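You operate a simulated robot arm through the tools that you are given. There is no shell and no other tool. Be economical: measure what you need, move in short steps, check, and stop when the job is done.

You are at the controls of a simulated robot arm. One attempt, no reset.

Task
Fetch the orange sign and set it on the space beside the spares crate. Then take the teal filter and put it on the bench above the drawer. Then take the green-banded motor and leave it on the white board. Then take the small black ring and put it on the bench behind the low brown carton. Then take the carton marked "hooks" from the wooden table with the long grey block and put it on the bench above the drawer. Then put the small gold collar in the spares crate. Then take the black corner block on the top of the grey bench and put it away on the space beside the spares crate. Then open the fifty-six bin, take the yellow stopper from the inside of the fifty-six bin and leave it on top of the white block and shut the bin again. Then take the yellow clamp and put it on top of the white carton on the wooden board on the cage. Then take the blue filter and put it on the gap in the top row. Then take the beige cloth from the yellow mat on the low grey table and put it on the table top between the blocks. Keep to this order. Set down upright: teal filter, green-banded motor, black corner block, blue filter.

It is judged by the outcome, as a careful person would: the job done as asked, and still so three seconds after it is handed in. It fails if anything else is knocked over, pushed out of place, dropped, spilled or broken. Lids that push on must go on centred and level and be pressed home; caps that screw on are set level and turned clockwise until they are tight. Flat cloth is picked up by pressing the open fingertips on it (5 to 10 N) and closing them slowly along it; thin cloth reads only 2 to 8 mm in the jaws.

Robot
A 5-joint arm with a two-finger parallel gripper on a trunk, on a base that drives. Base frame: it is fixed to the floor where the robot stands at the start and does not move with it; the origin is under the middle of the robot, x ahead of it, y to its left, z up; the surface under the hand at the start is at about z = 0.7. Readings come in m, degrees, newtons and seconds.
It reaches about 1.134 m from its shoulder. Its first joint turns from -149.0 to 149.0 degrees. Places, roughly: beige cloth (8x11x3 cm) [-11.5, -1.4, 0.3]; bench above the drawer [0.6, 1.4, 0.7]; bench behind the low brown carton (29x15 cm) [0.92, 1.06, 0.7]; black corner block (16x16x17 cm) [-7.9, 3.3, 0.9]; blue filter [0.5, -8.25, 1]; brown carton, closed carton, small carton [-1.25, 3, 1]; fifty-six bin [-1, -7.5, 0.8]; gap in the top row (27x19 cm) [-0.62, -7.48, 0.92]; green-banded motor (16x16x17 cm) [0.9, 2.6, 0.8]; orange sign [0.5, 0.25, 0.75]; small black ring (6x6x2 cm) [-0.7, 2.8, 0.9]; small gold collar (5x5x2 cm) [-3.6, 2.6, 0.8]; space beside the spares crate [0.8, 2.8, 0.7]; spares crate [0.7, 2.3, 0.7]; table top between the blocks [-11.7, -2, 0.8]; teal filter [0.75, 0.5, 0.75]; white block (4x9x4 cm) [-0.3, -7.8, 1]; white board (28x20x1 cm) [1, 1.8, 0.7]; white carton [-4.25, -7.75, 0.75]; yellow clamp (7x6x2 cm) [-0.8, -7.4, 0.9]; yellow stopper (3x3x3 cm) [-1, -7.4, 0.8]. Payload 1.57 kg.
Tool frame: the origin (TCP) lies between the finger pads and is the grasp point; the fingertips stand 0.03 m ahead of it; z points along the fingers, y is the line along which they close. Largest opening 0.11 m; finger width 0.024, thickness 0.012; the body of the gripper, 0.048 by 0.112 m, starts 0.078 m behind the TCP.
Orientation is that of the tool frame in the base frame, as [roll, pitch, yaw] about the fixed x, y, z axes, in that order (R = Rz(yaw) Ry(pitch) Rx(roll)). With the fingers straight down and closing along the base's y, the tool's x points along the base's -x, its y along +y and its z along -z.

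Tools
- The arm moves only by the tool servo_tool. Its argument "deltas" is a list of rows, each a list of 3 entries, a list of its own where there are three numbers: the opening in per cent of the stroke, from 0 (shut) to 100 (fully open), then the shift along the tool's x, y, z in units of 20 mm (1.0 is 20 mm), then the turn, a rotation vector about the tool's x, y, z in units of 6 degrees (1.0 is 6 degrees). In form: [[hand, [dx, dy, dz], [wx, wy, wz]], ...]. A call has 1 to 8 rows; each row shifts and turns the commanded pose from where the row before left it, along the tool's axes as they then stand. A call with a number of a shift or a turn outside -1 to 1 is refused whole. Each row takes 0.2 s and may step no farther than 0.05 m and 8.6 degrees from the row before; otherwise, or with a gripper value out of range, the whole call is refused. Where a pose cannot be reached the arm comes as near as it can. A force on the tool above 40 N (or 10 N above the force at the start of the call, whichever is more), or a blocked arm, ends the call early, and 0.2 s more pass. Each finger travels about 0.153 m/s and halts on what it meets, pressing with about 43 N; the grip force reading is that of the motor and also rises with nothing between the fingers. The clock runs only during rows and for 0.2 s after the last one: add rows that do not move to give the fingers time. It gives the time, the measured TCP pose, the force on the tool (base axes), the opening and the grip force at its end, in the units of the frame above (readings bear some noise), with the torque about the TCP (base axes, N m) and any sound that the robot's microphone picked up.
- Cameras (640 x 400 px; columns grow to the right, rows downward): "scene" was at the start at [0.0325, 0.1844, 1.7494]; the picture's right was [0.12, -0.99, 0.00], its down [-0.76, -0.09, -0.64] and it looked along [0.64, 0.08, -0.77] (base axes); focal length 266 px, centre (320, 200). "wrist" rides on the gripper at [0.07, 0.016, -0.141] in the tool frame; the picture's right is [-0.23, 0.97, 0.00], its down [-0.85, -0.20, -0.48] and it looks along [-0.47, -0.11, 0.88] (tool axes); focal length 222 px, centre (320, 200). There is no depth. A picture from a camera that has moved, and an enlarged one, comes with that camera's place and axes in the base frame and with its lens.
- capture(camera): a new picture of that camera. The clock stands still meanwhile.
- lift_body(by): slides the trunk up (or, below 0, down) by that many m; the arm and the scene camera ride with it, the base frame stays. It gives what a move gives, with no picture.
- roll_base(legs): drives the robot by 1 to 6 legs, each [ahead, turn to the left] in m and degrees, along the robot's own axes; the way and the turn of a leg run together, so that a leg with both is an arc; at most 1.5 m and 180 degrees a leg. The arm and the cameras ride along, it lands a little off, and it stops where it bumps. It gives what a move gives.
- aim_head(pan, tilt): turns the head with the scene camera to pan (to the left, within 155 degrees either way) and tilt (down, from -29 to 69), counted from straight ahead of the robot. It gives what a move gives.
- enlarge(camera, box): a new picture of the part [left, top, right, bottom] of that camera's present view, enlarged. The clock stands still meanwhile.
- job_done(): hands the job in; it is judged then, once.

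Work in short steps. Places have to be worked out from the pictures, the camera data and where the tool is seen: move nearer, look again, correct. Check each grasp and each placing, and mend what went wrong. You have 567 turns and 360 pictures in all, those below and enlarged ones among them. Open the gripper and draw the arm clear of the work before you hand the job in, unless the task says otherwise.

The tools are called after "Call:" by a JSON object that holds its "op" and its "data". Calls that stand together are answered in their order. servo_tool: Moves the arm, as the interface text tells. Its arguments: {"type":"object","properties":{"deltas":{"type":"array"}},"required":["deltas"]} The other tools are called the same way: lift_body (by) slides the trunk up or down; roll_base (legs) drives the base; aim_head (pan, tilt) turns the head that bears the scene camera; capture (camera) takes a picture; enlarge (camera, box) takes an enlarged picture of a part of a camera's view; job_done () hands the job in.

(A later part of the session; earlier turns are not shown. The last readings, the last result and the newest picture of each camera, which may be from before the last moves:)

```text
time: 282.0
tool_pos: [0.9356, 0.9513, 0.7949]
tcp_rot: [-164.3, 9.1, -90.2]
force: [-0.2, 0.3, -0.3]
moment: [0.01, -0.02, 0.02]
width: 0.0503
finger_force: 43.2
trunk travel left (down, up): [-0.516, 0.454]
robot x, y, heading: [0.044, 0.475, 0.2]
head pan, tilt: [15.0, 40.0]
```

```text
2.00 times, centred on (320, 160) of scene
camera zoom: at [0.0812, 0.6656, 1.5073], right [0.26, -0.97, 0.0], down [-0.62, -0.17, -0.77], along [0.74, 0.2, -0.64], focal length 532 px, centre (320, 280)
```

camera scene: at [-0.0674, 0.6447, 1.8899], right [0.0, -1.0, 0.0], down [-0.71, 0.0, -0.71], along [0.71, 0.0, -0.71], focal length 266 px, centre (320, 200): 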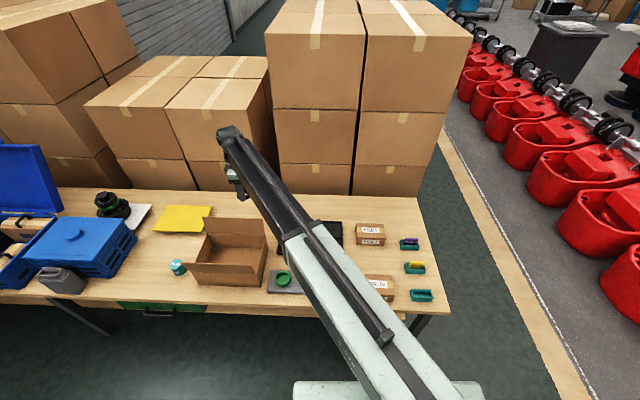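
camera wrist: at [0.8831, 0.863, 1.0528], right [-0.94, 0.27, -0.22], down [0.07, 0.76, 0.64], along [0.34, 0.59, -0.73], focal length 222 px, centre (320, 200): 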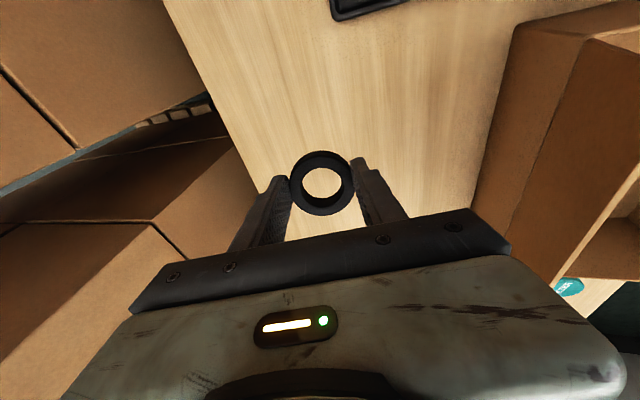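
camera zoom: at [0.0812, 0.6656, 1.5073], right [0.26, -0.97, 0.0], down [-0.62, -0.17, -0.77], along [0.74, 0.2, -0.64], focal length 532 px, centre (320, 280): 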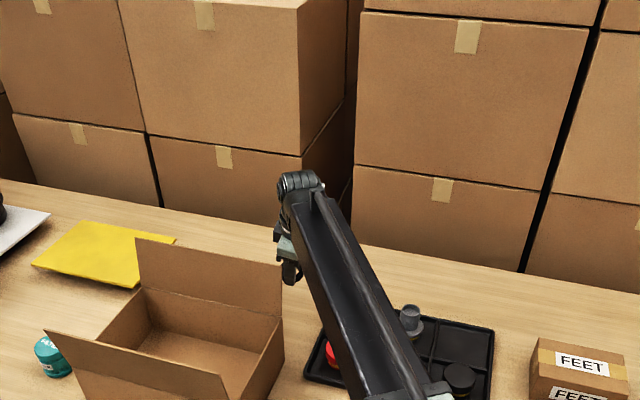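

Gap to the flap looks fine. Continue down.

Call:
{"op": "lift_body", "data": {"by": -0.04}}

Call:
{"op": "enlarge", "data": {"camera": "scene", "box": [270, 110, 350, 210]}}

Call:
{"op": "capture", "data": {"camera": "wrist"}}

```text
time: 282.9
tool_pos: [0.9367, 0.9522, 0.754]
tcp_rot: [-164.4, 9.0, -90.2]
force: [-0.2, -0.1, -0.2]
moment: [-0.02, 0.0, 0.01]
width: 0.05
finger_force: 43.1
trunk travel left (down, up): [-0.476, 0.494]
robot x, y, heading: [0.0443, 0.478, -0.1]
head pan, tilt: [15.0, 40.0]
```

```text
4.00 times, centred on (310, 160) of scene
camera zoom: at [0.0812, 0.6656, 1.4672], right [0.26, -0.97, 0.0], down [-0.62, -0.17, -0.77], along [0.74, 0.2, -0.64], focal length 1065 px, centre (360, 360)
```

zoom: 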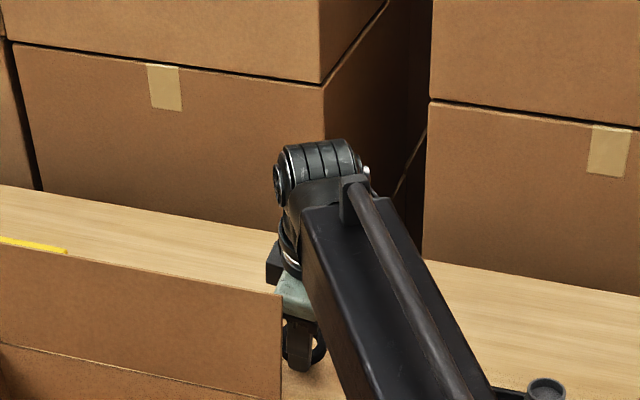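

```text
267 pictures are left
camera wrist: at [0.8831, 0.863, 0.8727], right [-0.94, 0.27, -0.22], down [0.07, 0.76, 0.64], along [0.34, 0.59, -0.73], focal length 222 px, centre (320, 200)
```

wrist: 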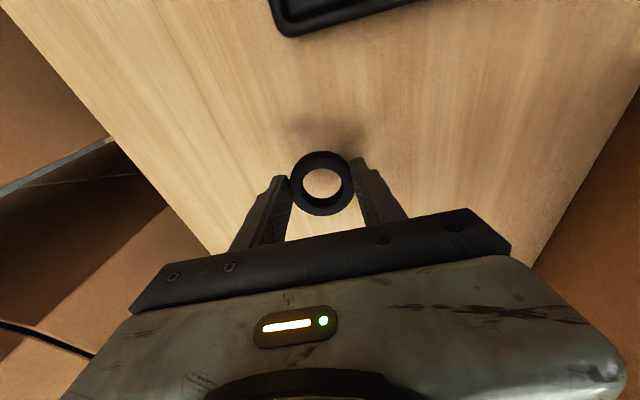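

Creep to contact.

Call:
{"op": "lift_body", "data": {"by": -0.008}}

Call:
{"op": "lift_body", "data": {"by": -0.005}}

Call:
{"op": "lift_body", "data": {"by": -0.004}}

```text
time: 283.4
tool_pos: [0.9363, 0.9513, 0.7481]
tcp_rot: [-164.4, 9.1, -90.4]
force: [0.5, 0.1, -0.3]
moment: [-0.01, -0.02, 0.0]
width: 0.0496
finger_force: 42.9
trunk travel left (down, up): [-0.468, 0.502]
robot x, y, heading: [0.0445, 0.4735, -0.3]
head pan, tilt: [15.0, 40.0]
```

```text
time: 284.0
tool_pos: [0.9355, 0.9515, 0.7412]
tcp_rot: [-164.3, 9.0, -90.3]
force: [-0.1, -0.8, -0.9]
moment: [-0.01, 0.04, 0.0]
width: 0.0498
finger_force: 42.5
trunk travel left (down, up): [-0.463, 0.507]
robot x, y, heading: [0.0448, 0.4778, -0.0]
head pan, tilt: [15.0, 40.0]
```

```text
time: 284.5
tool_pos: [0.9358, 0.9513, 0.74]
tcp_rot: [-164.1, 9.1, -90.2]
force: [4.8, 1.8, 22.3]
moment: [0.08, 0.11, -0.01]
width: 0.0494
finger_force: 42.6
trunk travel left (down, up): [-0.459, 0.511]
robot x, y, heading: [0.0451, 0.4782, -0.0]
head pan, tilt: [15.0, 40.0]
```

Contact. Open slightly, then rise.

Call:
{"op": "servo_tool", "data": {"deltas": [[47, [0, 0, 0], [0, 0, 0]], [52, [0, 0, 0], [0, 0, 0]], [58, [0, 0, -0.15], [0, 0, 0]], [62, [0, 0, -0.15], [0, 0, 0]]]}}

Call:
{"op": "capture", "data": {"camera": "wrist"}}

```text
time: 285.5
tool_pos: [0.9364, 0.9502, 0.7406]
tcp_rot: [-164.2, 9.2, -90.4]
force: [13.4, 1.9, 27.7]
moment: [0.0, 0.26, -0.04]
width: 0.0521
finger_force: 0.1
out of reach, approached as far as the arm can: row 3, 4
trunk travel left (down, up): [-0.459, 0.511]
robot x, y, heading: [0.0418, 0.4781, -0.1]
head pan, tilt: [15.0, 40.0]
```

```text
266 pictures are left
camera wrist: at [0.8823, 0.8621, 0.8576], right [-0.94, 0.27, -0.23], down [0.07, 0.76, 0.64], along [0.35, 0.59, -0.73], focal length 222 px, centre (320, 200)
```

wrist: 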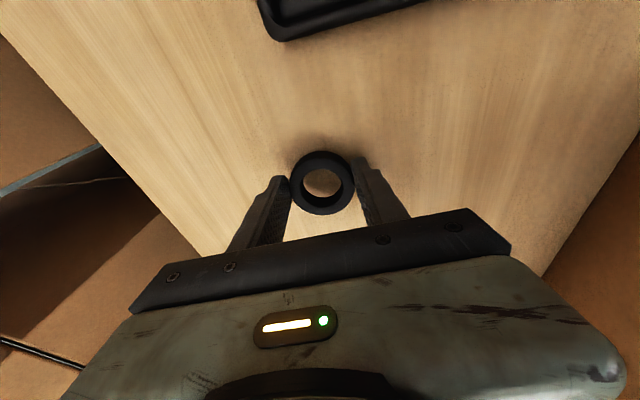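

The near finger is pressing on the bench; raise by small steps while the jaws are opening.

Call:
{"op": "lift_body", "data": {"by": 0.005}}

Call:
{"op": "capture", "data": {"camera": "wrist"}}

```text
time: 286.0
tool_pos: [0.9351, 0.9506, 0.7422]
tcp_rot: [-164.5, 9.0, -90.3]
force: [-0.2, 0.2, -0.5]
moment: [0.0, 0.03, -0.01]
width: 0.0683
finger_force: 0.0
trunk travel left (down, up): [-0.464, 0.506]
robot x, y, heading: [0.0402, 0.4753, -0.1]
head pan, tilt: [15.0, 40.0]
```

```text
265 pictures are left
camera wrist: at [0.8824, 0.8631, 0.8605], right [-0.94, 0.27, -0.22], down [0.07, 0.76, 0.64], along [0.34, 0.59, -0.73], focal length 222 px, centre (320, 200)
```

wrist: 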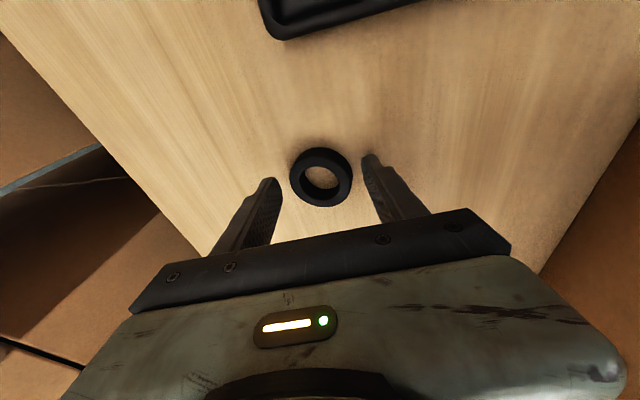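

The ring lies flat at ≈ (0.94, 0.958), behind the carton. Raise straight up.

Call:
{"op": "lift_body", "data": {"by": 0.1}}

Call:
{"op": "lift_body", "data": {"by": 0.3}}

Call:
{"op": "capture", "data": {"camera": "wrist"}}

Call:
{"op": "capture", "data": {"camera": "scene"}}

```text
time: 287.4
tool_pos: [0.9353, 0.9516, 0.8427]
tcp_rot: [-164.5, 8.9, -90.3]
force: [-1.1, 0.0, 0.2]
moment: [0.0, 0.0, -0.03]
width: 0.0682
finger_force: 0.0
trunk travel left (down, up): [-0.564, 0.406]
robot x, y, heading: [0.0454, 0.4778, 0.3]
head pan, tilt: [15.0, 40.0]
```

```text
time: 290.4
tool_pos: [0.9364, 0.9514, 1.1425]
tcp_rot: [-164.4, 9.1, -90.3]
force: [0.3, 0.1, -0.7]
moment: [0.0, 0.0, 0.04]
width: 0.0681
finger_force: 0.1
trunk travel left (down, up): [-0.864, 0.106]
robot x, y, heading: [0.0464, 0.4767, 0.1]
head pan, tilt: [15.0, 40.0]
```

```text
264 pictures are left
camera wrist: at [0.8832, 0.8631, 1.2607], right [-0.94, 0.27, -0.22], down [0.07, 0.76, 0.64], along [0.34, 0.59, -0.73], focal length 222 px, centre (320, 200)
```

wrist: 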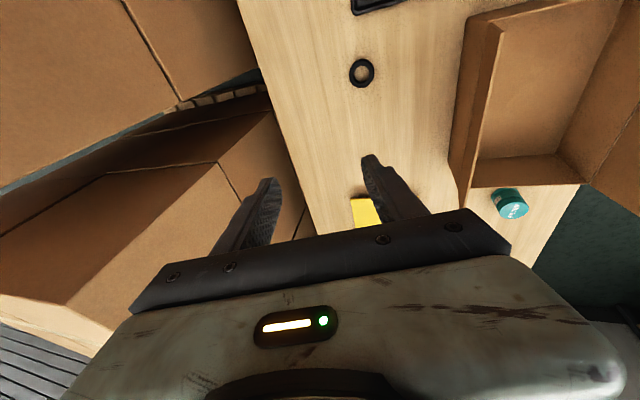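

```text
263 pictures are left
camera scene: at [0.0814, 0.6657, 1.8552], right [0.26, -0.97, 0.0], down [-0.62, -0.17, -0.77], along [0.74, 0.2, -0.64], focal length 266 px, centre (320, 200)
```

scene: 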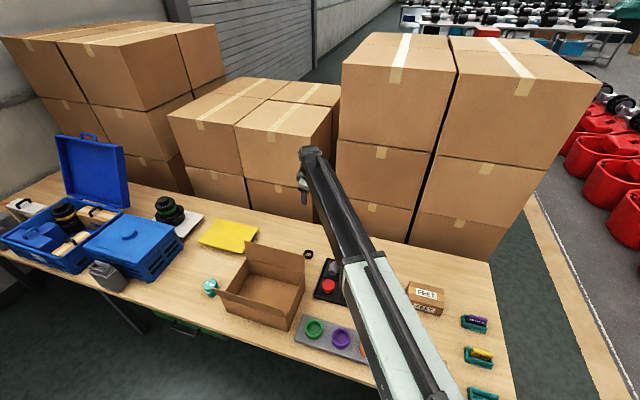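

Ring in place. Now untilt and retract the arm toward the front.

Call:
{"op": "servo_tool", "data": {"deltas": [[100, [0.51, 0.86, 0], [-0.859, 0.511, 0]], [100, [0.51, 0.86, 0], [-0.859, 0.511, 0]], [100, [0.51, 0.86, 0], [-0.859, 0.511, 0]], [100, [1, 1, 0], [0, 0, 0]], [100, [1, 1, 0], [0, 0, 0]], [100, [1, 1, 0], [0, 0, 0]], [100, [1, 1, 0], [0, 0, 0]], [100, [1, 1, 0], [0, 0, 0]]]}}

Call:
{"op": "servo_tool", "data": {"deltas": [[100, [1, 0.8, 0], [0, 0, 0]], [100, [1, 0.8, 0], [0, 0, 0]], [100, [1, 0.8, 0], [0, 0, 0]], [100, [1, 0.8, 0], [0, 0, 0]], [100, [1, 0.8, 0], [0, 0, 0]], [100, [1, 0.5, 0], [0, 0, 0]], [100, [1, 0, 0], [0, 0, 0]], [100, [1, 0, 0], [0, 0, 0]]]}}

Call:
{"op": "servo_tool", "data": {"deltas": [[100, [1, 0, 0], [0, 0, 0]], [100, [1, 0, 0], [0, 0, 0]], [100, [1, 0, 0], [0, 0, 0]], [100, [1, 0, 0], [0, 0, 0]], [100, [1, 0, 0], [0, 0, 0]], [100, [1, 0, 0], [0, 0, 0]], [100, [1, 0, 0], [0, 0, 0]], [100, [1, 0, 0], [0, 0, 0]]]}}

```text
time: 292.2
tool_pos: [0.7718, 0.8173, 1.1312]
tcp_rot: [179.9, 0.0, -91.6]
force: [0.1, -0.1, -0.4]
moment: [0.01, -0.02, 0.0]
width: 0.1099
finger_force: 0.0
out of reach, approached as far as the arm can: row 2, 3
trunk travel left (down, up): [-0.864, 0.106]
robot x, y, heading: [0.0455, 0.4778, -0.3]
head pan, tilt: [15.0, 40.0]
```

```text
time: 294.0
tool_pos: [0.6773, 0.6615, 1.1311]
tcp_rot: [-180.0, 0.0, -91.5]
force: [0.1, -0.1, 0.1]
moment: [0.01, -0.05, 0.0]
width: 0.1099
finger_force: 0.1
trunk travel left (down, up): [-0.864, 0.106]
robot x, y, heading: [0.042, 0.4743, -0.3]
head pan, tilt: [15.0, 40.0]
```

```text
time: 295.8
tool_pos: [0.6717, 0.5009, 1.1311]
tcp_rot: [180.0, 0.0, -91.6]
force: [0.4, 0.0, 0.6]
moment: [0.01, 0.0, 0.02]
width: 0.1102
finger_force: 0.0
trunk travel left (down, up): [-0.864, 0.106]
robot x, y, heading: [0.0465, 0.4768, 0.0]
head pan, tilt: [15.0, 40.0]
```

Call:
{"op": "roll_base", "data": {"legs": [[-0.14, 0], [0, -90], [-1.2, 0]]}}

```text
time: 306.5
tool_pos: [-0.083, 1.0403, 1.1304]
tcp_rot: [180.0, -0.1, 179.8]
force: [-1.0, 0.2, 0.0]
moment: [-0.01, 0.01, -0.01]
width: 0.1101
finger_force: 0.0
trunk travel left (down, up): [-0.864, 0.106]
robot x, y, heading: [-0.1207, 1.6711, -89.0]
head pan, tilt: [15.0, 40.0]
```

Call:
{"op": "roll_base", "data": {"legs": [[-1.02, 0], [0, -124]]}}

Call:
{"op": "aim_head", "data": {"pan": 0, "tilt": 50}}

Call:
{"op": "capture", "data": {"camera": "wrist"}}

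Call:
{"op": "capture", "data": {"camera": "scene"}}

```text
time: 316.9
tool_pos: [-0.6828, 2.9985, 1.1308]
tcp_rot: [180.0, 0.1, 56.2]
force: [0.5, 0.3, -0.4]
moment: [0.0, 0.0, 0.0]
width: 0.1101
finger_force: 0.1
trunk travel left (down, up): [-0.864, 0.106]
robot x, y, heading: [-0.152, 2.6636, 147.8]
head pan, tilt: [15.0, 40.0]
```

```text
time: 317.7
tool_pos: [-0.6835, 2.9991, 1.1308]
tcp_rot: [179.9, -0.1, 56.2]
force: [-0.2, 0.0, -0.7]
moment: [0.0, 0.01, 0.0]
width: 0.11
finger_force: 0.0
trunk travel left (down, up): [-0.864, 0.106]
robot x, y, heading: [-0.1504, 2.6641, 147.6]
head pan, tilt: [0.0, 50.0]
```

```text
262 pictures are left
camera wrist: at [-0.6303, 3.0492, 1.2714], right [0.68, -0.73, 0.0], down [-0.64, -0.6, 0.48], along [-0.35, -0.33, -0.88], focal length 222 px, centre (320, 200)
```

wrist: 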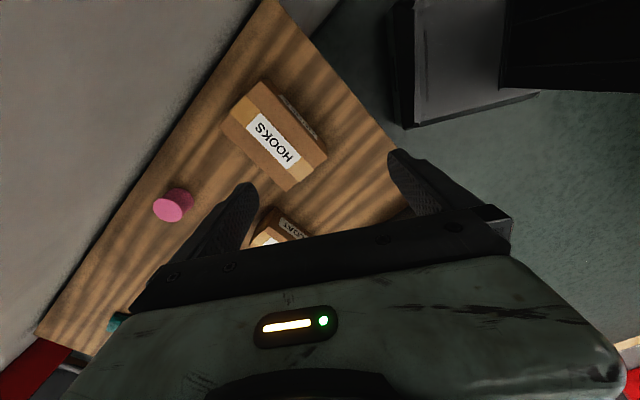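

```text
261 pictures are left
camera scene: at [-0.268, 2.5361, 1.8412], right [0.53, 0.85, 0.0], down [0.65, -0.41, -0.64], along [-0.54, 0.34, -0.77], focal length 266 px, centre (320, 200)
```

scene: 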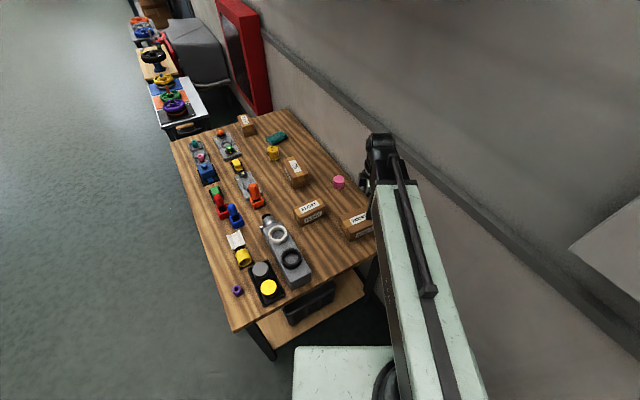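

Call:
{"op": "enlarge", "data": {"camera": "wrist", "box": [200, 60, 350, 200]}}

Call:
{"op": "enlarge", "data": {"camera": "scene", "box": [280, 150, 400, 260]}}

```text
2.86 times, centred on (275, 130) of wrist
camera zoom: at [-0.6303, 3.0492, 1.2714], right [0.68, -0.73, 0.0], down [-0.64, -0.6, 0.48], along [-0.35, -0.33, -0.88], focal length 635 px, centre (449, 400)
```

zoom: 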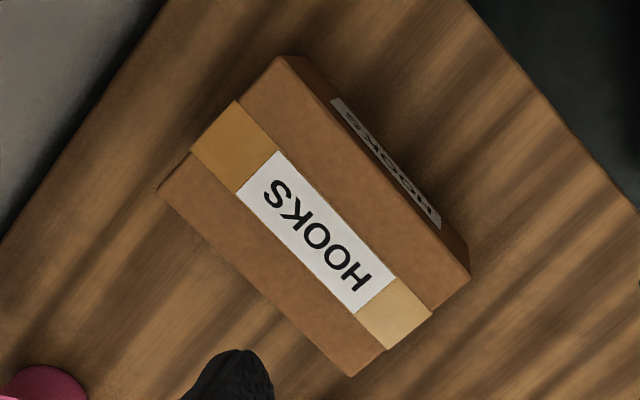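

```text
3.64 times, centred on (340, 205) of scene
camera zoom: at [-0.268, 2.5361, 1.8412], right [0.53, 0.85, 0.0], down [0.65, -0.41, -0.64], along [-0.54, 0.34, -0.77], focal length 968 px, centre (247, 182)
```

zoom: 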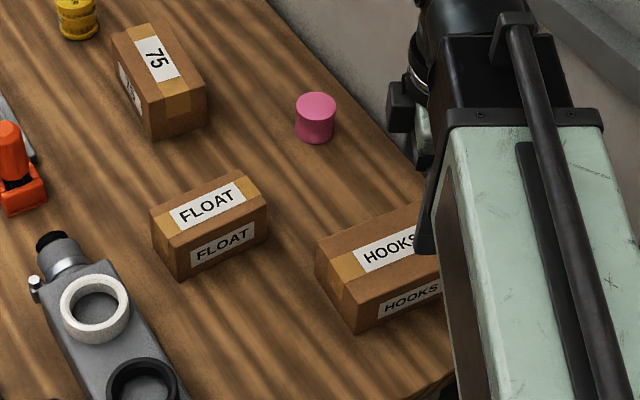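

HOOKS: 0.094 × 0.14 m, top z≈0.925, centre (−0.74, 3.04), long side along y (≈6° skew). I align the jaws across its short side.

Call:
{"op": "servo_tool", "data": {"deltas": [[100, [0.03, -0.87, 0], [0, 0, 0]], [100, [0.03, -0.87, 0], [0, 0, 0]], [100, [0.03, -0.87, 0], [0, 0, 0]], [100, [0.03, -0.87, 0], [0, 0, -0.65]], [100, [0, 0, 0], [0, 0, -1]], [100, [0, 0, 0], [0, 0, -1]], [100, [0, 0, 0], [0, 0, -1]], [100, [0, 0, 0], [0, 0, -1]]]}}

Call:
{"op": "lift_body", "data": {"by": -0.1}}

Call:
{"op": "capture", "data": {"camera": "wrist"}}

```text
time: 319.5
tool_pos: [-0.7393, 3.0398, 1.1314]
tcp_rot: [-180.0, 0.1, 84.3]
force: [-0.5, -0.3, -0.2]
moment: [0.0, 0.0, 0.0]
width: 0.1099
finger_force: 0.0
trunk travel left (down, up): [-0.864, 0.106]
robot x, y, heading: [-0.1512, 2.6599, 147.5]
head pan, tilt: [0.0, 50.0]
```

```text
time: 320.8
tool_pos: [-0.739, 3.0391, 1.0305]
tcp_rot: [180.0, -0.1, 84.1]
force: [-0.6, 0.0, 0.9]
moment: [-0.04, 0.03, -0.02]
width: 0.1103
finger_force: 0.1
trunk travel left (down, up): [-0.764, 0.206]
robot x, y, heading: [-0.1501, 2.6637, 147.5]
head pan, tilt: [0.0, 50.0]
```

```text
258 pictures are left
camera wrist: at [-0.7154, 3.1091, 1.1715], right [0.95, -0.33, 0.0], down [-0.29, -0.83, 0.48], along [-0.16, -0.45, -0.88], focal length 222 px, centre (320, 200)
```

wrist: 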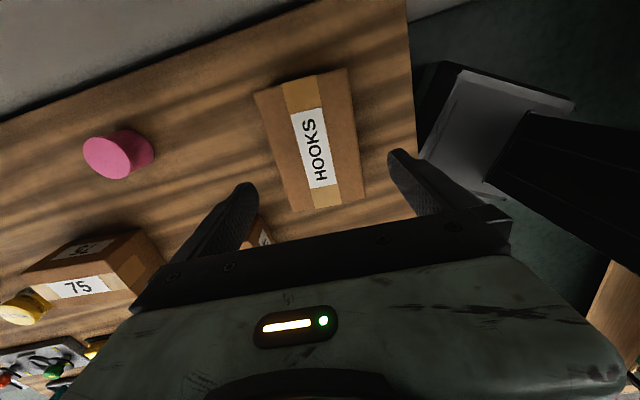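

Call:
{"op": "servo_tool", "data": {"deltas": [[100, [0.31, -0.31, 0], [0, 0, 0.23]]]}}

Call:
{"op": "lift_body", "data": {"by": -0.06}}

Call:
{"op": "capture", "data": {"camera": "wrist"}}

```text
time: 321.2
tool_pos: [-0.7449, 3.0475, 1.0317]
tcp_rot: [179.9, 0.0, 82.7]
force: [0.7, 0.6, -0.1]
moment: [0.03, -0.02, -0.03]
width: 0.1101
finger_force: 0.0
trunk travel left (down, up): [-0.764, 0.206]
robot x, y, heading: [-0.1478, 2.6637, 147.9]
head pan, tilt: [0.0, 50.0]
```

```text
time: 322.2
tool_pos: [-0.7456, 3.0457, 0.9718]
tcp_rot: [180.0, 0.0, 82.8]
force: [0.1, -0.4, 0.2]
moment: [-0.01, -0.03, -0.01]
width: 0.11
finger_force: 0.0
trunk travel left (down, up): [-0.704, 0.266]
robot x, y, heading: [-0.1522, 2.6636, 147.8]
head pan, tilt: [0.0, 50.0]
```

```text
257 pictures are left
camera wrist: at [-0.7193, 3.1156, 1.1114], right [0.94, -0.35, 0.0], down [-0.31, -0.82, 0.48], along [-0.17, -0.45, -0.88], focal length 222 px, centre (320, 200)
```

wrist: 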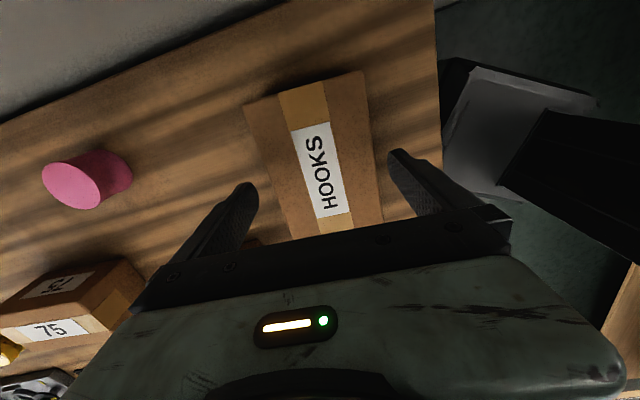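

Call:
{"op": "lift_body", "data": {"by": -0.035}}

Call:
{"op": "lift_body", "data": {"by": -0.035}}

Call:
{"op": "servo_tool", "data": {"deltas": [[90, [0, 0, 0], [0, 0, 0]], [80, [0, 0, 0], [0, 0, 0]], [70, [0, 0, 0], [0, 0, 0]], [60, [0, 0, 0], [0, 0, 0]]]}}

Call:
{"op": "lift_body", "data": {"by": 0.06}}

Call:
{"op": "capture", "data": {"camera": "wrist"}}

```text
time: 323.0
tool_pos: [-0.7449, 3.0469, 0.9367]
tcp_rot: [-180.0, 0.1, 82.8]
force: [0.5, 0.9, 0.4]
moment: [-0.02, -0.01, -0.01]
width: 0.1103
finger_force: 0.0
trunk travel left (down, up): [-0.669, 0.301]
robot x, y, heading: [-0.1489, 2.6624, 147.6]
head pan, tilt: [0.0, 50.0]
```

```text
time: 323.8
tool_pos: [-0.7444, 3.0478, 0.9]
tcp_rot: [-180.0, 0.0, 82.7]
force: [0.1, 0.3, 0.1]
moment: [-0.01, -0.01, -0.02]
width: 0.1102
finger_force: 0.1
trunk travel left (down, up): [-0.634, 0.336]
robot x, y, heading: [-0.1491, 2.6657, 147.8]
head pan, tilt: [0.0, 50.0]
```

```text
time: 324.8
tool_pos: [-0.746, 3.0475, 0.9016]
tcp_rot: [179.9, -0.1, 82.7]
force: [0.3, 0.2, 0.2]
moment: [-0.07, -0.13, 0.14]
width: 0.0999
finger_force: 43.0
trunk travel left (down, up): [-0.634, 0.336]
robot x, y, heading: [-0.1493, 2.6617, 148.0]
head pan, tilt: [0.0, 50.0]
```

```text
time: 325.8
tool_pos: [-0.7466, 3.0478, 0.9614]
tcp_rot: [180.0, 0.0, 82.9]
force: [-0.2, -0.2, -2.3]
moment: [0.02, -0.01, 0.01]
width: 0.0998
finger_force: 43.3
trunk travel left (down, up): [-0.694, 0.276]
robot x, y, heading: [-0.1533, 2.6638, 147.7]
head pan, tilt: [0.0, 50.0]
```

```text
256 pictures are left
camera wrist: at [-0.7195, 3.1157, 1.1013], right [0.94, -0.35, 0.0], down [-0.31, -0.82, 0.48], along [-0.17, -0.45, -0.88], focal length 222 px, centre (320, 200)
```

wrist: 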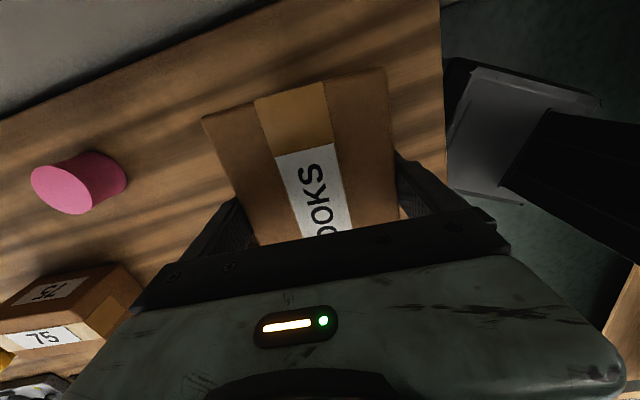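

HOOKS is held. Raise, drive to the drawer zone facing the bench.

Call:
{"op": "lift_body", "data": {"by": 0.25}}

Call:
{"op": "roll_base", "data": {"legs": [[0, 122.3], [1.17, 0], [0, 90]]}}

Call:
{"op": "aim_head", "data": {"pan": 0, "tilt": 50}}

Call:
{"op": "capture", "data": {"camera": "wrist"}}

Call:
{"op": "capture", "data": {"camera": "scene"}}

```text
time: 328.4
tool_pos: [-0.7458, 3.0475, 1.211]
tcp_rot: [-180.0, 0.0, 82.8]
force: [0.0, 0.1, -1.6]
moment: [0.07, 0.03, 0.02]
width: 0.0996
finger_force: 42.6
trunk travel left (down, up): [-0.944, 0.026]
robot x, y, heading: [-0.1507, 2.664, 147.8]
head pan, tilt: [0.0, 50.0]
```

```text
time: 343.2
tool_pos: [0.5873, 1.5061, 1.2112]
tcp_rot: [180.0, 0.1, -63.9]
force: [-0.4, -1.0, -2.4]
moment: [-0.02, -0.04, 0.02]
width: 0.0997
finger_force: 42.8
trunk travel left (down, up): [-0.944, 0.026]
robot x, y, heading: [-0.1172, 1.4778, 0.7]
head pan, tilt: [0.0, 50.0]
```

```text
time: 343.8
tool_pos: [0.5883, 1.5061, 1.2118]
tcp_rot: [180.0, -0.1, -63.9]
force: [0.0, 0.1, -2.3]
moment: [0.0, -0.02, 0.04]
width: 0.0994
finger_force: 42.8
trunk travel left (down, up): [-0.944, 0.026]
robot x, y, heading: [-0.1193, 1.4768, 0.6]
head pan, tilt: [0.0, 50.0]
```

```text
255 pictures are left
camera wrist: at [0.6053, 1.4377, 1.3512], right [-0.97, -0.22, 0.0], down [-0.2, 0.86, 0.48], along [-0.11, 0.47, -0.88], focal length 222 px, centre (320, 200)
```

wrist: 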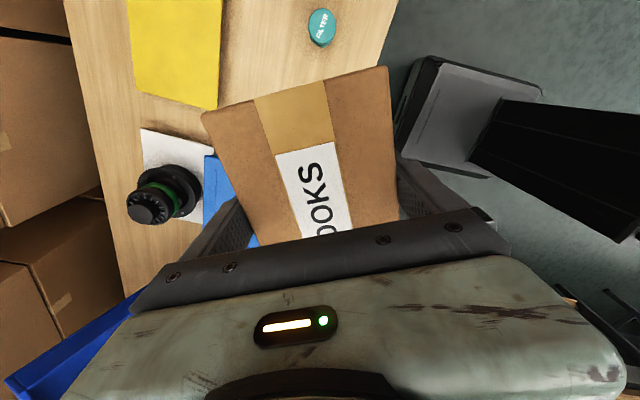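

```text
254 pictures are left
camera scene: at [-0.0873, 1.6467, 1.921], right [0.01, -1.0, 0.0], down [-0.77, -0.01, -0.64], along [0.64, 0.01, -0.77], focal length 266 px, centre (320, 200)
```

scene: 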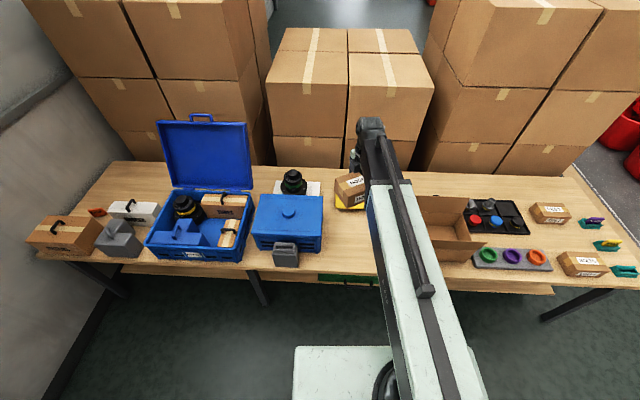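

Blue crate edge at y≈1.66; filter at 1.34. I'll put HOOKS centred at (0.63, 1.485), long side along y.

Call:
{"op": "servo_tool", "data": {"deltas": [[60, [0.935, -0.71, 0], [0, 0, 0]], [60, [0.935, -0.71, 0], [0, 0, 0]], [60, [0, 0, 0], [0, 0, 1]], [60, [0, 0, 0], [0, 0, 1]], [60, [0, 0, 0], [0, 0, 1]], [60, [0, 0, 0], [0, 0, 1]], [60, [0, 0, 0], [0, 0, 0.35]]]}}

Call:
{"op": "lift_body", "data": {"by": -0.4}}

Call:
{"op": "capture", "data": {"camera": "wrist"}}

Call:
{"op": "enlarge", "data": {"camera": "scene", "box": [240, 90, 460, 290]}}

```text
time: 345.4
tool_pos: [0.6295, 1.4839, 1.2114]
tcp_rot: [179.9, -0.1, -90.1]
force: [0.1, -0.2, -1.8]
moment: [0.0, 0.02, 0.02]
width: 0.0996
finger_force: 42.7
trunk travel left (down, up): [-0.944, 0.026]
robot x, y, heading: [-0.1161, 1.4753, 0.5]
head pan, tilt: [0.0, 50.0]
```

```text
time: 349.3
tool_pos: [0.63, 1.4842, 0.8102]
tcp_rot: [-179.9, -0.1, -90.0]
force: [1.2, -0.4, -1.4]
moment: [0.0, 0.0, -0.02]
width: 0.0995
finger_force: 42.6
trunk travel left (down, up): [-0.544, 0.426]
robot x, y, heading: [-0.1164, 1.4754, 0.4]
head pan, tilt: [0.0, 50.0]
```

```text
253 pictures are left
camera wrist: at [0.6144, 1.4167, 0.9513], right [-0.97, 0.23, 0.0], down [0.2, 0.86, 0.48], along [0.11, 0.47, -0.88], focal length 222 px, centre (320, 200)
```

wrist: 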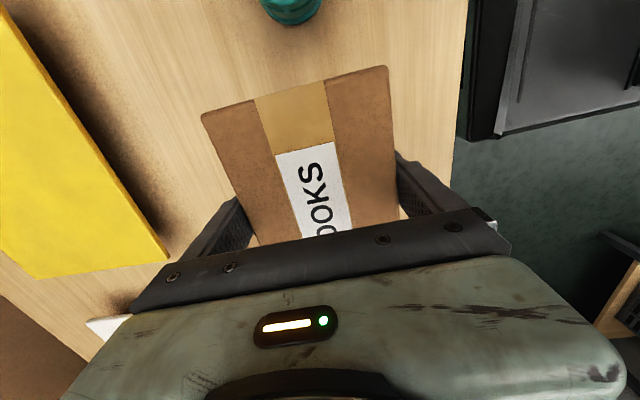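

```text
2.00 times, centred on (350, 190) of scene
camera zoom: at [-0.0876, 1.6463, 1.5211], right [0.01, -1.0, 0.0], down [-0.77, -0.01, -0.64], along [0.64, 0.01, -0.77], focal length 532 px, centre (260, 220)
```

zoom: 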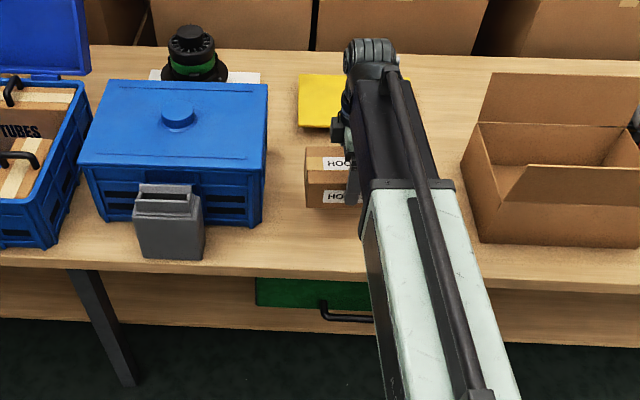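

Call:
{"op": "lift_body", "data": {"by": -0.053}}

Call:
{"op": "lift_body", "data": {"by": -0.005}}

Call:
{"op": "lift_body", "data": {"by": -0.004}}

```text
time: 350.2
tool_pos: [0.6302, 1.4851, 0.758]
tcp_rot: [179.9, -0.1, -90.1]
force: [-0.3, -0.3, -0.7]
moment: [-0.05, -0.05, -0.01]
width: 0.0996
finger_force: 42.9
trunk travel left (down, up): [-0.491, 0.479]
robot x, y, heading: [-0.1176, 1.4752, 0.7]
head pan, tilt: [0.0, 50.0]
```

```text
time: 350.7
tool_pos: [0.6299, 1.4847, 0.7528]
tcp_rot: [-179.9, -0.1, -90.0]
force: [0.7, 0.8, -2.8]
moment: [0.0, -0.01, 0.01]
width: 0.1
finger_force: 43.1
trunk travel left (down, up): [-0.486, 0.484]
robot x, y, heading: [-0.121, 1.4768, 0.2]
head pan, tilt: [0.0, 50.0]
```

```text
time: 351.3
tool_pos: [0.6288, 1.4851, 0.7509]
tcp_rot: [-179.8, 0.0, -89.9]
force: [12.9, -0.4, 33.9]
moment: [0.17, 0.39, 0.14]
width: 0.0993
finger_force: 43.5
trunk travel left (down, up): [-0.482, 0.488]
robot x, y, heading: [-0.117, 1.4747, 0.2]
head pan, tilt: [0.0, 50.0]
```

Contact. Ease off, open and rise.

Call:
{"op": "lift_body", "data": {"by": 0.002}}

Call:
{"op": "servo_tool", "data": {"deltas": [[93, [0, 0, 0], [0, 0, 0]], [97, [0, 0, 0], [0, 0, 0]], [100, [0, 0, 0], [0, 0, 0]], [100, [0, 0, 0], [0, 0, 0]]]}}

Call:
{"op": "lift_body", "data": {"by": 0.08}}

Call:
{"op": "lift_body", "data": {"by": 0.35}}

Call:
{"op": "capture", "data": {"camera": "wrist"}}

Call:
{"op": "aim_head", "data": {"pan": 130, "tilt": 15}}

Call:
{"op": "capture", "data": {"camera": "scene"}}

```text
time: 351.8
tool_pos: [0.6291, 1.4852, 0.7505]
tcp_rot: [-180.0, -0.1, -90.0]
force: [1.8, -0.7, 5.3]
moment: [0.01, -0.49, -0.06]
width: 0.0997
finger_force: 42.8
trunk travel left (down, up): [-0.484, 0.486]
robot x, y, heading: [-0.1166, 1.4787, 1.1]
head pan, tilt: [0.0, 50.0]
```

```text
time: 352.8
tool_pos: [0.6286, 1.485, 0.7515]
tcp_rot: [-180.0, 0.0, -90.0]
force: [0.3, -0.2, 0.5]
moment: [-0.03, 0.0, 0.0]
width: 0.1099
finger_force: 0.1
trunk travel left (down, up): [-0.484, 0.486]
robot x, y, heading: [-0.12, 1.4806, 0.2]
head pan, tilt: [0.0, 50.0]
```

```text
time: 354.0
tool_pos: [0.6297, 1.4848, 0.8312]
tcp_rot: [-179.9, -0.1, -90.0]
force: [-0.1, 0.2, -0.3]
moment: [-0.02, 0.0, -0.02]
width: 0.1102
finger_force: 0.1
trunk travel left (down, up): [-0.564, 0.406]
robot x, y, heading: [-0.1196, 1.4782, 0.6]
head pan, tilt: [0.0, 50.0]
```

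```text
time: 357.4
tool_pos: [0.6305, 1.4847, 1.181]
tcp_rot: [-179.9, -0.1, -90.1]
force: [0.2, -0.4, 0.4]
moment: [0.02, 0.0, 0.03]
width: 0.11
finger_force: 0.0
trunk travel left (down, up): [-0.914, 0.056]
robot x, y, heading: [-0.1211, 1.4781, 0.6]
head pan, tilt: [0.0, 50.0]
```

```text
251 pictures are left
camera wrist: at [0.6143, 1.4168, 1.3214], right [-0.97, 0.23, 0.0], down [0.2, 0.86, 0.48], along [0.11, 0.47, -0.88], focal length 222 px, centre (320, 200)
```

wrist: 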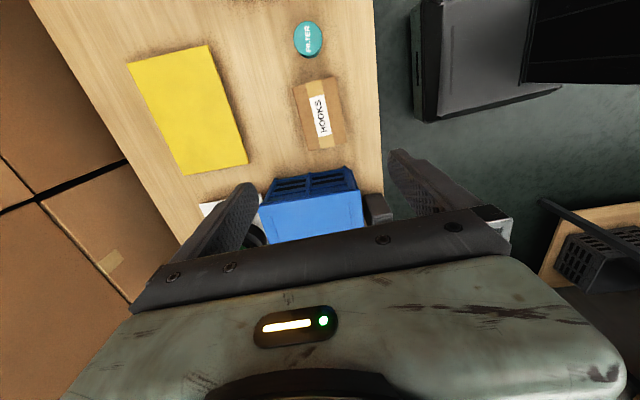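

```text
time: 359.5
tool_pos: [0.6307, 1.4856, 1.1804]
tcp_rot: [-179.9, -0.1, -90.0]
force: [0.3, -1.2, 0.1]
moment: [0.02, 0.0, -0.01]
width: 0.1101
finger_force: 0.1
trunk travel left (down, up): [-0.914, 0.056]
robot x, y, heading: [-0.1196, 1.4784, 0.4]
head pan, tilt: [130.0, 15.0]
```

```text
250 pictures are left
camera scene: at [-0.2254, 1.7167, 1.9448], right [0.76, 0.65, 0.0], down [0.17, -0.2, -0.97], along [-0.63, 0.73, -0.26], focal length 266 px, centre (320, 200)
```

scene: 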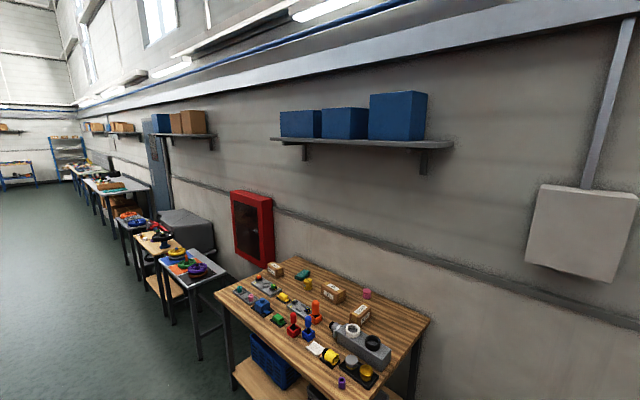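

HOOKS placed. Next: the small gold collar around (−3.6, 2.6). Drive along the aisle.

Call:
{"op": "roll_base", "data": {"legs": [[0, 180], [1.5, 0], [1.3, 0]]}}

Call:
{"op": "aim_head", "data": {"pan": -60, "tilt": 35}}

Call:
{"op": "capture", "data": {"camera": "scene"}}

```text
time: 380.3
tool_pos: [-3.6388, 1.5343, 1.1813]
tcp_rot: [-179.9, -0.1, 87.6]
force: [-0.2, -0.5, 0.2]
moment: [-0.02, -0.01, 0.0]
width: 0.11
finger_force: 0.1
trunk travel left (down, up): [-0.914, 0.056]
robot x, y, heading: [-2.8885, 1.5142, 177.7]
head pan, tilt: [130.0, 15.0]
```

```text
time: 383.1
tool_pos: [-3.638, 1.5327, 1.1805]
tcp_rot: [-180.0, 0.0, 87.5]
force: [-0.1, 0.8, 0.0]
moment: [0.03, 0.01, -0.02]
width: 0.11
finger_force: 0.0
trunk travel left (down, up): [-0.914, 0.056]
robot x, y, heading: [-2.8889, 1.509, 177.7]
head pan, tilt: [-60.0, 35.0]
```

```text
249 pictures are left
camera scene: at [-2.8923, 1.4151, 1.9128], right [0.88, 0.47, 0.0], down [0.27, -0.51, -0.82], along [-0.38, 0.72, -0.57], focal length 266 px, centre (320, 200)
```

scene: 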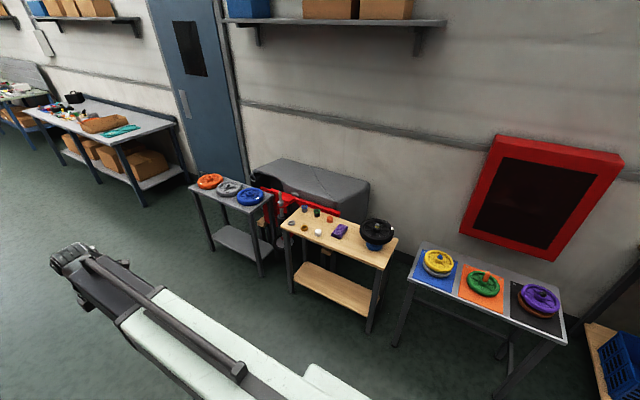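

Call:
{"op": "enlarge", "data": {"camera": "scene", "box": [270, 190, 410, 280]}}

```text
4.44 times, centred on (340, 235) of scene
camera zoom: at [-2.8923, 1.4151, 1.9128], right [0.88, 0.47, 0.0], down [0.27, -0.51, -0.82], along [-0.38, 0.72, -0.57], focal length 1183 px, centre (231, 44)
```

zoom: 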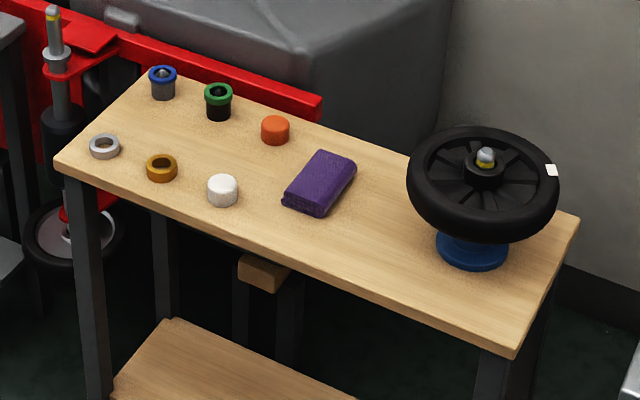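

Gold collar ≈ (−3.59, 2.53). Park facing it.

Call:
{"op": "roll_base", "data": {"legs": [[0.69, 0], [0, -87.7], [0.3, 0]]}}

Call:
{"op": "capture", "data": {"camera": "wrist"}}

Call:
{"op": "aim_head", "data": {"pan": 0, "tilt": 55}}

Call:
{"op": "capture", "data": {"camera": "scene"}}

```text
time: 392.4
tool_pos: [-3.5727, 2.5855, 1.1786]
tcp_rot: [180.0, -0.1, -1.4]
force: [-0.2, -0.4, -0.4]
moment: [-0.02, -0.02, 0.0]
width: 0.11
finger_force: 0.0
trunk travel left (down, up): [-0.914, 0.056]
robot x, y, heading: [-3.5991, 1.8379, 88.1]
head pan, tilt: [-60.0, 35.0]
```

```text
247 pictures are left
camera wrist: at [-3.5026, 2.5692, 1.3204], right [-0.25, -0.97, 0.0], down [-0.85, 0.22, 0.48], along [-0.46, 0.12, -0.88], focal length 222 px, centre (320, 200)
```

wrist: 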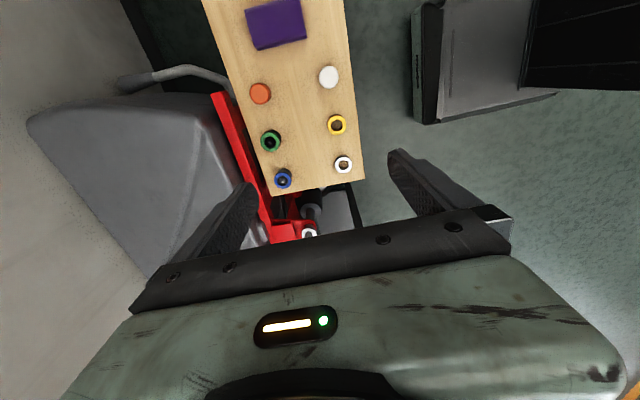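

```text
time: 393.7
tool_pos: [-3.5745, 2.5828, 1.1803]
tcp_rot: [180.0, -0.1, -1.4]
force: [-0.1, 0.0, 0.0]
moment: [0.01, 0.02, 0.01]
width: 0.11
finger_force: 0.0
trunk travel left (down, up): [-0.914, 0.056]
robot x, y, heading: [-3.5976, 1.8352, 88.4]
head pan, tilt: [0.0, 55.0]
```

```text
246 pictures are left
camera scene: at [-3.7659, 1.8662, 1.8846], right [1.0, -0.03, 0.0], down [-0.02, -0.82, -0.57], along [0.02, 0.57, -0.82], focal length 266 px, centre (320, 200)
```

scene: 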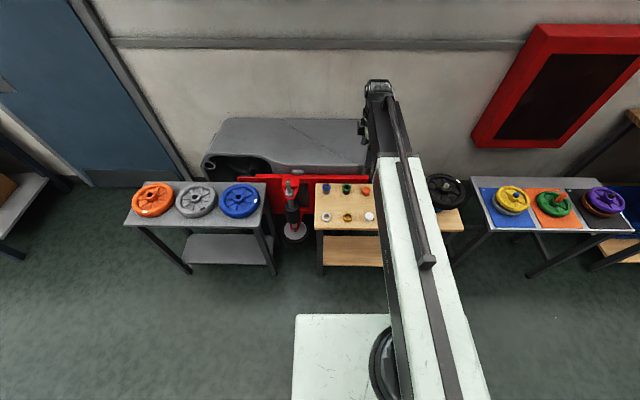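

Collar ≈ (−3.606, 2.553), z≈0.74. Move above and lower partway.

Call:
{"op": "servo_tool", "data": {"deltas": [[70, [-0.8, 0.8, 0], [0, 0, 0]], [70, [-0.8, 0.8, 0], [0, 0, 0]]]}}

Call:
{"op": "lift_body", "data": {"by": -0.29}}

Call:
{"op": "capture", "data": {"camera": "wrist"}}

```text
time: 394.3
tool_pos: [-3.6083, 2.5518, 1.1822]
tcp_rot: [180.0, -0.1, -1.3]
force: [0.4, 0.2, 0.2]
moment: [0.0, -0.03, 0.02]
width: 0.077
finger_force: 0.1
trunk travel left (down, up): [-0.914, 0.056]
robot x, y, heading: [-3.5948, 1.8346, 88.5]
head pan, tilt: [0.0, 55.0]
```

```text
time: 397.2
tool_pos: [-3.6075, 2.5516, 0.8921]
tcp_rot: [-179.9, -0.1, -1.3]
force: [0.0, 0.7, 0.2]
moment: [0.01, 0.0, 0.0]
width: 0.077
finger_force: 0.0
trunk travel left (down, up): [-0.624, 0.346]
robot x, y, heading: [-3.5977, 1.8356, 88.3]
head pan, tilt: [0.0, 55.0]
```

```text
245 pictures are left
camera wrist: at [-3.537, 2.5358, 1.0315], right [-0.25, -0.97, 0.0], down [-0.85, 0.22, 0.48], along [-0.46, 0.12, -0.88], focal length 222 px, centre (320, 200)
```

wrist: 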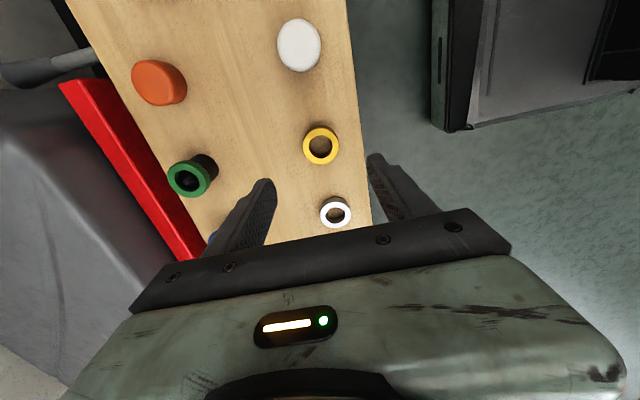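

Call:
{"op": "lift_body", "data": {"by": -0.085}}

Call:
{"op": "capture", "data": {"camera": "wrist"}}

Call:
{"op": "enlarge", "data": {"camera": "scene", "box": [300, 80, 420, 200]}}

```text
time: 398.4
tool_pos: [-3.606, 2.5531, 0.8063]
tcp_rot: [-179.9, -0.1, -1.3]
force: [0.4, 0.1, -0.9]
moment: [-0.01, 0.01, 0.0]
width: 0.0771
finger_force: 0.1
trunk travel left (down, up): [-0.539, 0.431]
robot x, y, heading: [-3.5998, 1.8351, 88.4]
head pan, tilt: [0.0, 55.0]
```

```text
244 pictures are left
camera wrist: at [-3.537, 2.5358, 0.9465], right [-0.25, -0.97, 0.0], down [-0.85, 0.22, 0.48], along [-0.46, 0.12, -0.88], focal length 222 px, centre (320, 200)
```

wrist: 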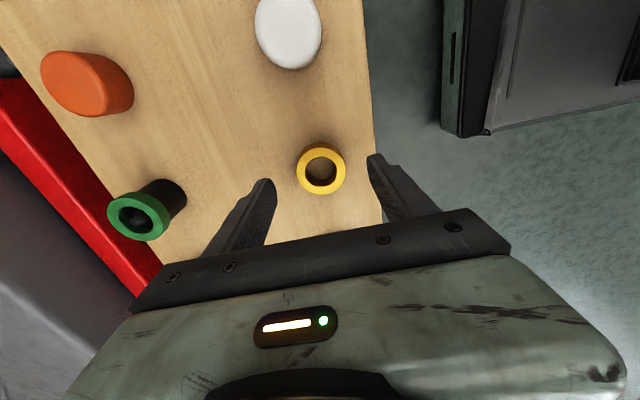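

```text
3.33 times, centred on (360, 140) of scene
camera zoom: at [-3.766, 1.8662, 1.5096], right [1.0, -0.03, 0.0], down [-0.02, -0.82, -0.57], along [0.02, 0.57, -0.82], focal length 887 px, centre (187, 400)
```

zoom: 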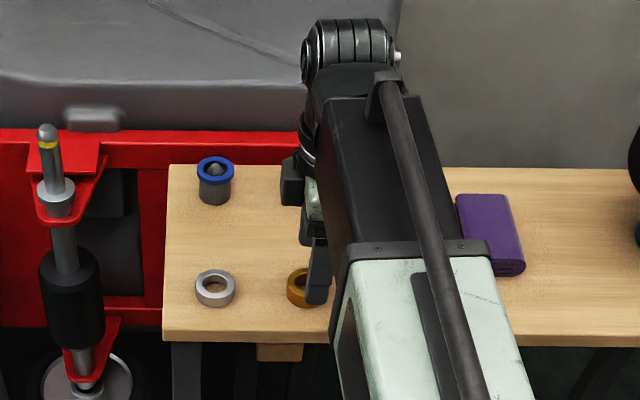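

Call:
{"op": "lift_body", "data": {"by": -0.03}}

Call:
{"op": "lift_body", "data": {"by": -0.008}}

Call:
{"op": "enlarge", "data": {"camera": "wrist", "box": [220, 120, 420, 245]}}

```text
time: 399.2
tool_pos: [-3.6066, 2.5525, 0.7773]
tcp_rot: [180.0, -0.1, -1.4]
force: [0.6, 0.1, 0.4]
moment: [0.05, -0.02, 0.03]
width: 0.0769
finger_force: 0.1
trunk travel left (down, up): [-0.509, 0.461]
robot x, y, heading: [-3.5975, 1.8344, 88.4]
head pan, tilt: [0.0, 55.0]
```

```text
time: 399.7
tool_pos: [-3.6065, 2.5515, 0.7704]
tcp_rot: [-180.0, 0.0, -1.4]
force: [0.1, 2.9, 29.9]
moment: [-1.15, 0.09, 0.01]
width: 0.0747
finger_force: 0.0
trunk travel left (down, up): [-0.501, 0.469]
robot x, y, heading: [-3.5976, 1.8344, 88.2]
head pan, tilt: [0.0, 55.0]
```

```text
3.20 times, centred on (320, 182) of wrist
camera zoom: at [-3.5371, 2.5344, 0.9102], right [-0.25, -0.97, 0.0], down [-0.85, 0.22, 0.48], along [-0.46, 0.12, -0.88], focal length 711 px, centre (320, 256)
```

zoom: 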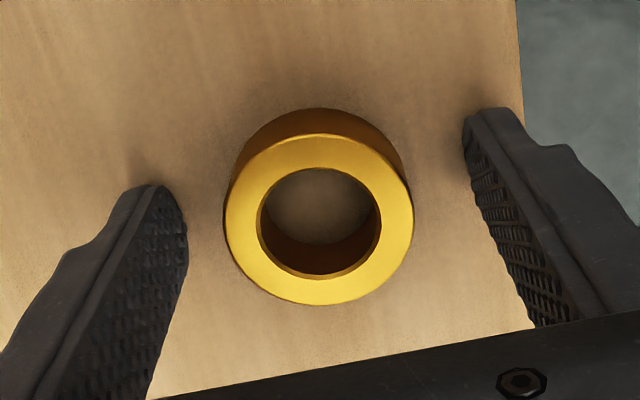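

Fingertips touch the table (z≈0.74). Raise 5 mm, close, lift.

Call:
{"op": "lift_body", "data": {"by": 0.006}}

Call:
{"op": "servo_tool", "data": {"deltas": [[60, [0, 0, 0], [0, 0, 0]], [50, [0, 0, 0], [0, 0, 0]], [42, [0, 0, 0], [0, 0, 0]], [34, [0, 0, 0], [0, 0, 0]], [25, [0, 0, 0], [0, 0, 0]], [20, [0, 0, 0], [0, 0, 0]]]}}

Call:
{"op": "lift_body", "data": {"by": 0.43}}

Call:
{"op": "capture", "data": {"camera": "wrist"}}

```text
time: 400.3
tool_pos: [-3.6066, 2.553, 0.7748]
tcp_rot: [180.0, -0.1, -1.5]
force: [0.5, 0.4, 0.3]
moment: [0.01, -0.03, 0.01]
width: 0.0772
finger_force: 0.2
trunk travel left (down, up): [-0.507, 0.463]
robot x, y, heading: [-3.5982, 1.8348, 88.5]
head pan, tilt: [0.0, 55.0]
```

```text
time: 401.7
tool_pos: [-3.607, 2.5521, 0.7748]
tcp_rot: [180.0, 0.0, -1.3]
force: [-0.3, 1.9, 0.3]
moment: [0.02, -0.01, -0.02]
width: 0.0449
finger_force: 43.2
trunk travel left (down, up): [-0.507, 0.463]
robot x, y, heading: [-3.5971, 1.8376, 88.3]
head pan, tilt: [0.0, 55.0]
```

```text
refused: 0.43 is not a number from -0.4 to 0.4
```

```text
241 pictures are left
camera wrist: at [-3.537, 2.5359, 0.9144], right [-0.25, -0.97, 0.0], down [-0.85, 0.22, 0.48], along [-0.46, 0.12, -0.88], focal length 222 px, centre (320, 200)
```

wrist: 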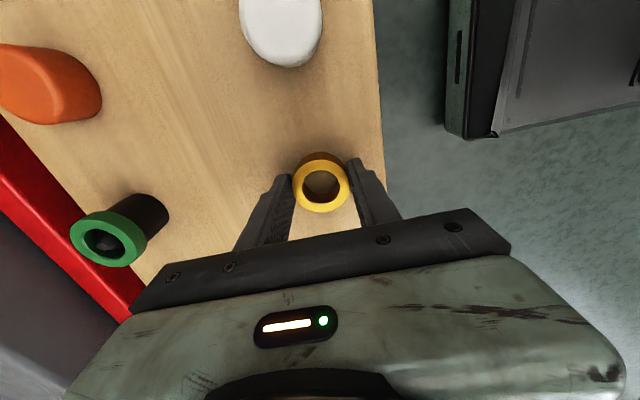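

Call:
{"op": "lift_body", "data": {"by": 0.4}}

Call:
{"op": "roll_base", "data": {"legs": [[-0.35, 0], [0, -88.4], [1.5, 0], [1.5, 0]]}}

```text
time: 405.5
tool_pos: [-3.6067, 2.5534, 1.1749]
tcp_rot: [180.0, -0.1, -1.4]
force: [0.1, 1.0, -1.5]
moment: [0.02, 0.04, 0.01]
width: 0.0449
finger_force: 43.0
trunk travel left (down, up): [-0.907, 0.063]
robot x, y, heading: [-3.6009, 1.8361, 88.5]
head pan, tilt: [0.0, 55.0]
```

```text
time: 425.4
tool_pos: [0.0678, 1.618, 1.1736]
tcp_rot: [180.0, -0.1, -88.2]
force: [-0.3, 0.0, -2.5]
moment: [0.01, 0.0, -0.01]
width: 0.0448
finger_force: 42.6
trunk travel left (down, up): [-0.907, 0.063]
robot x, y, heading: [-0.6494, 1.5643, 1.6]
head pan, tilt: [0.0, 55.0]
```

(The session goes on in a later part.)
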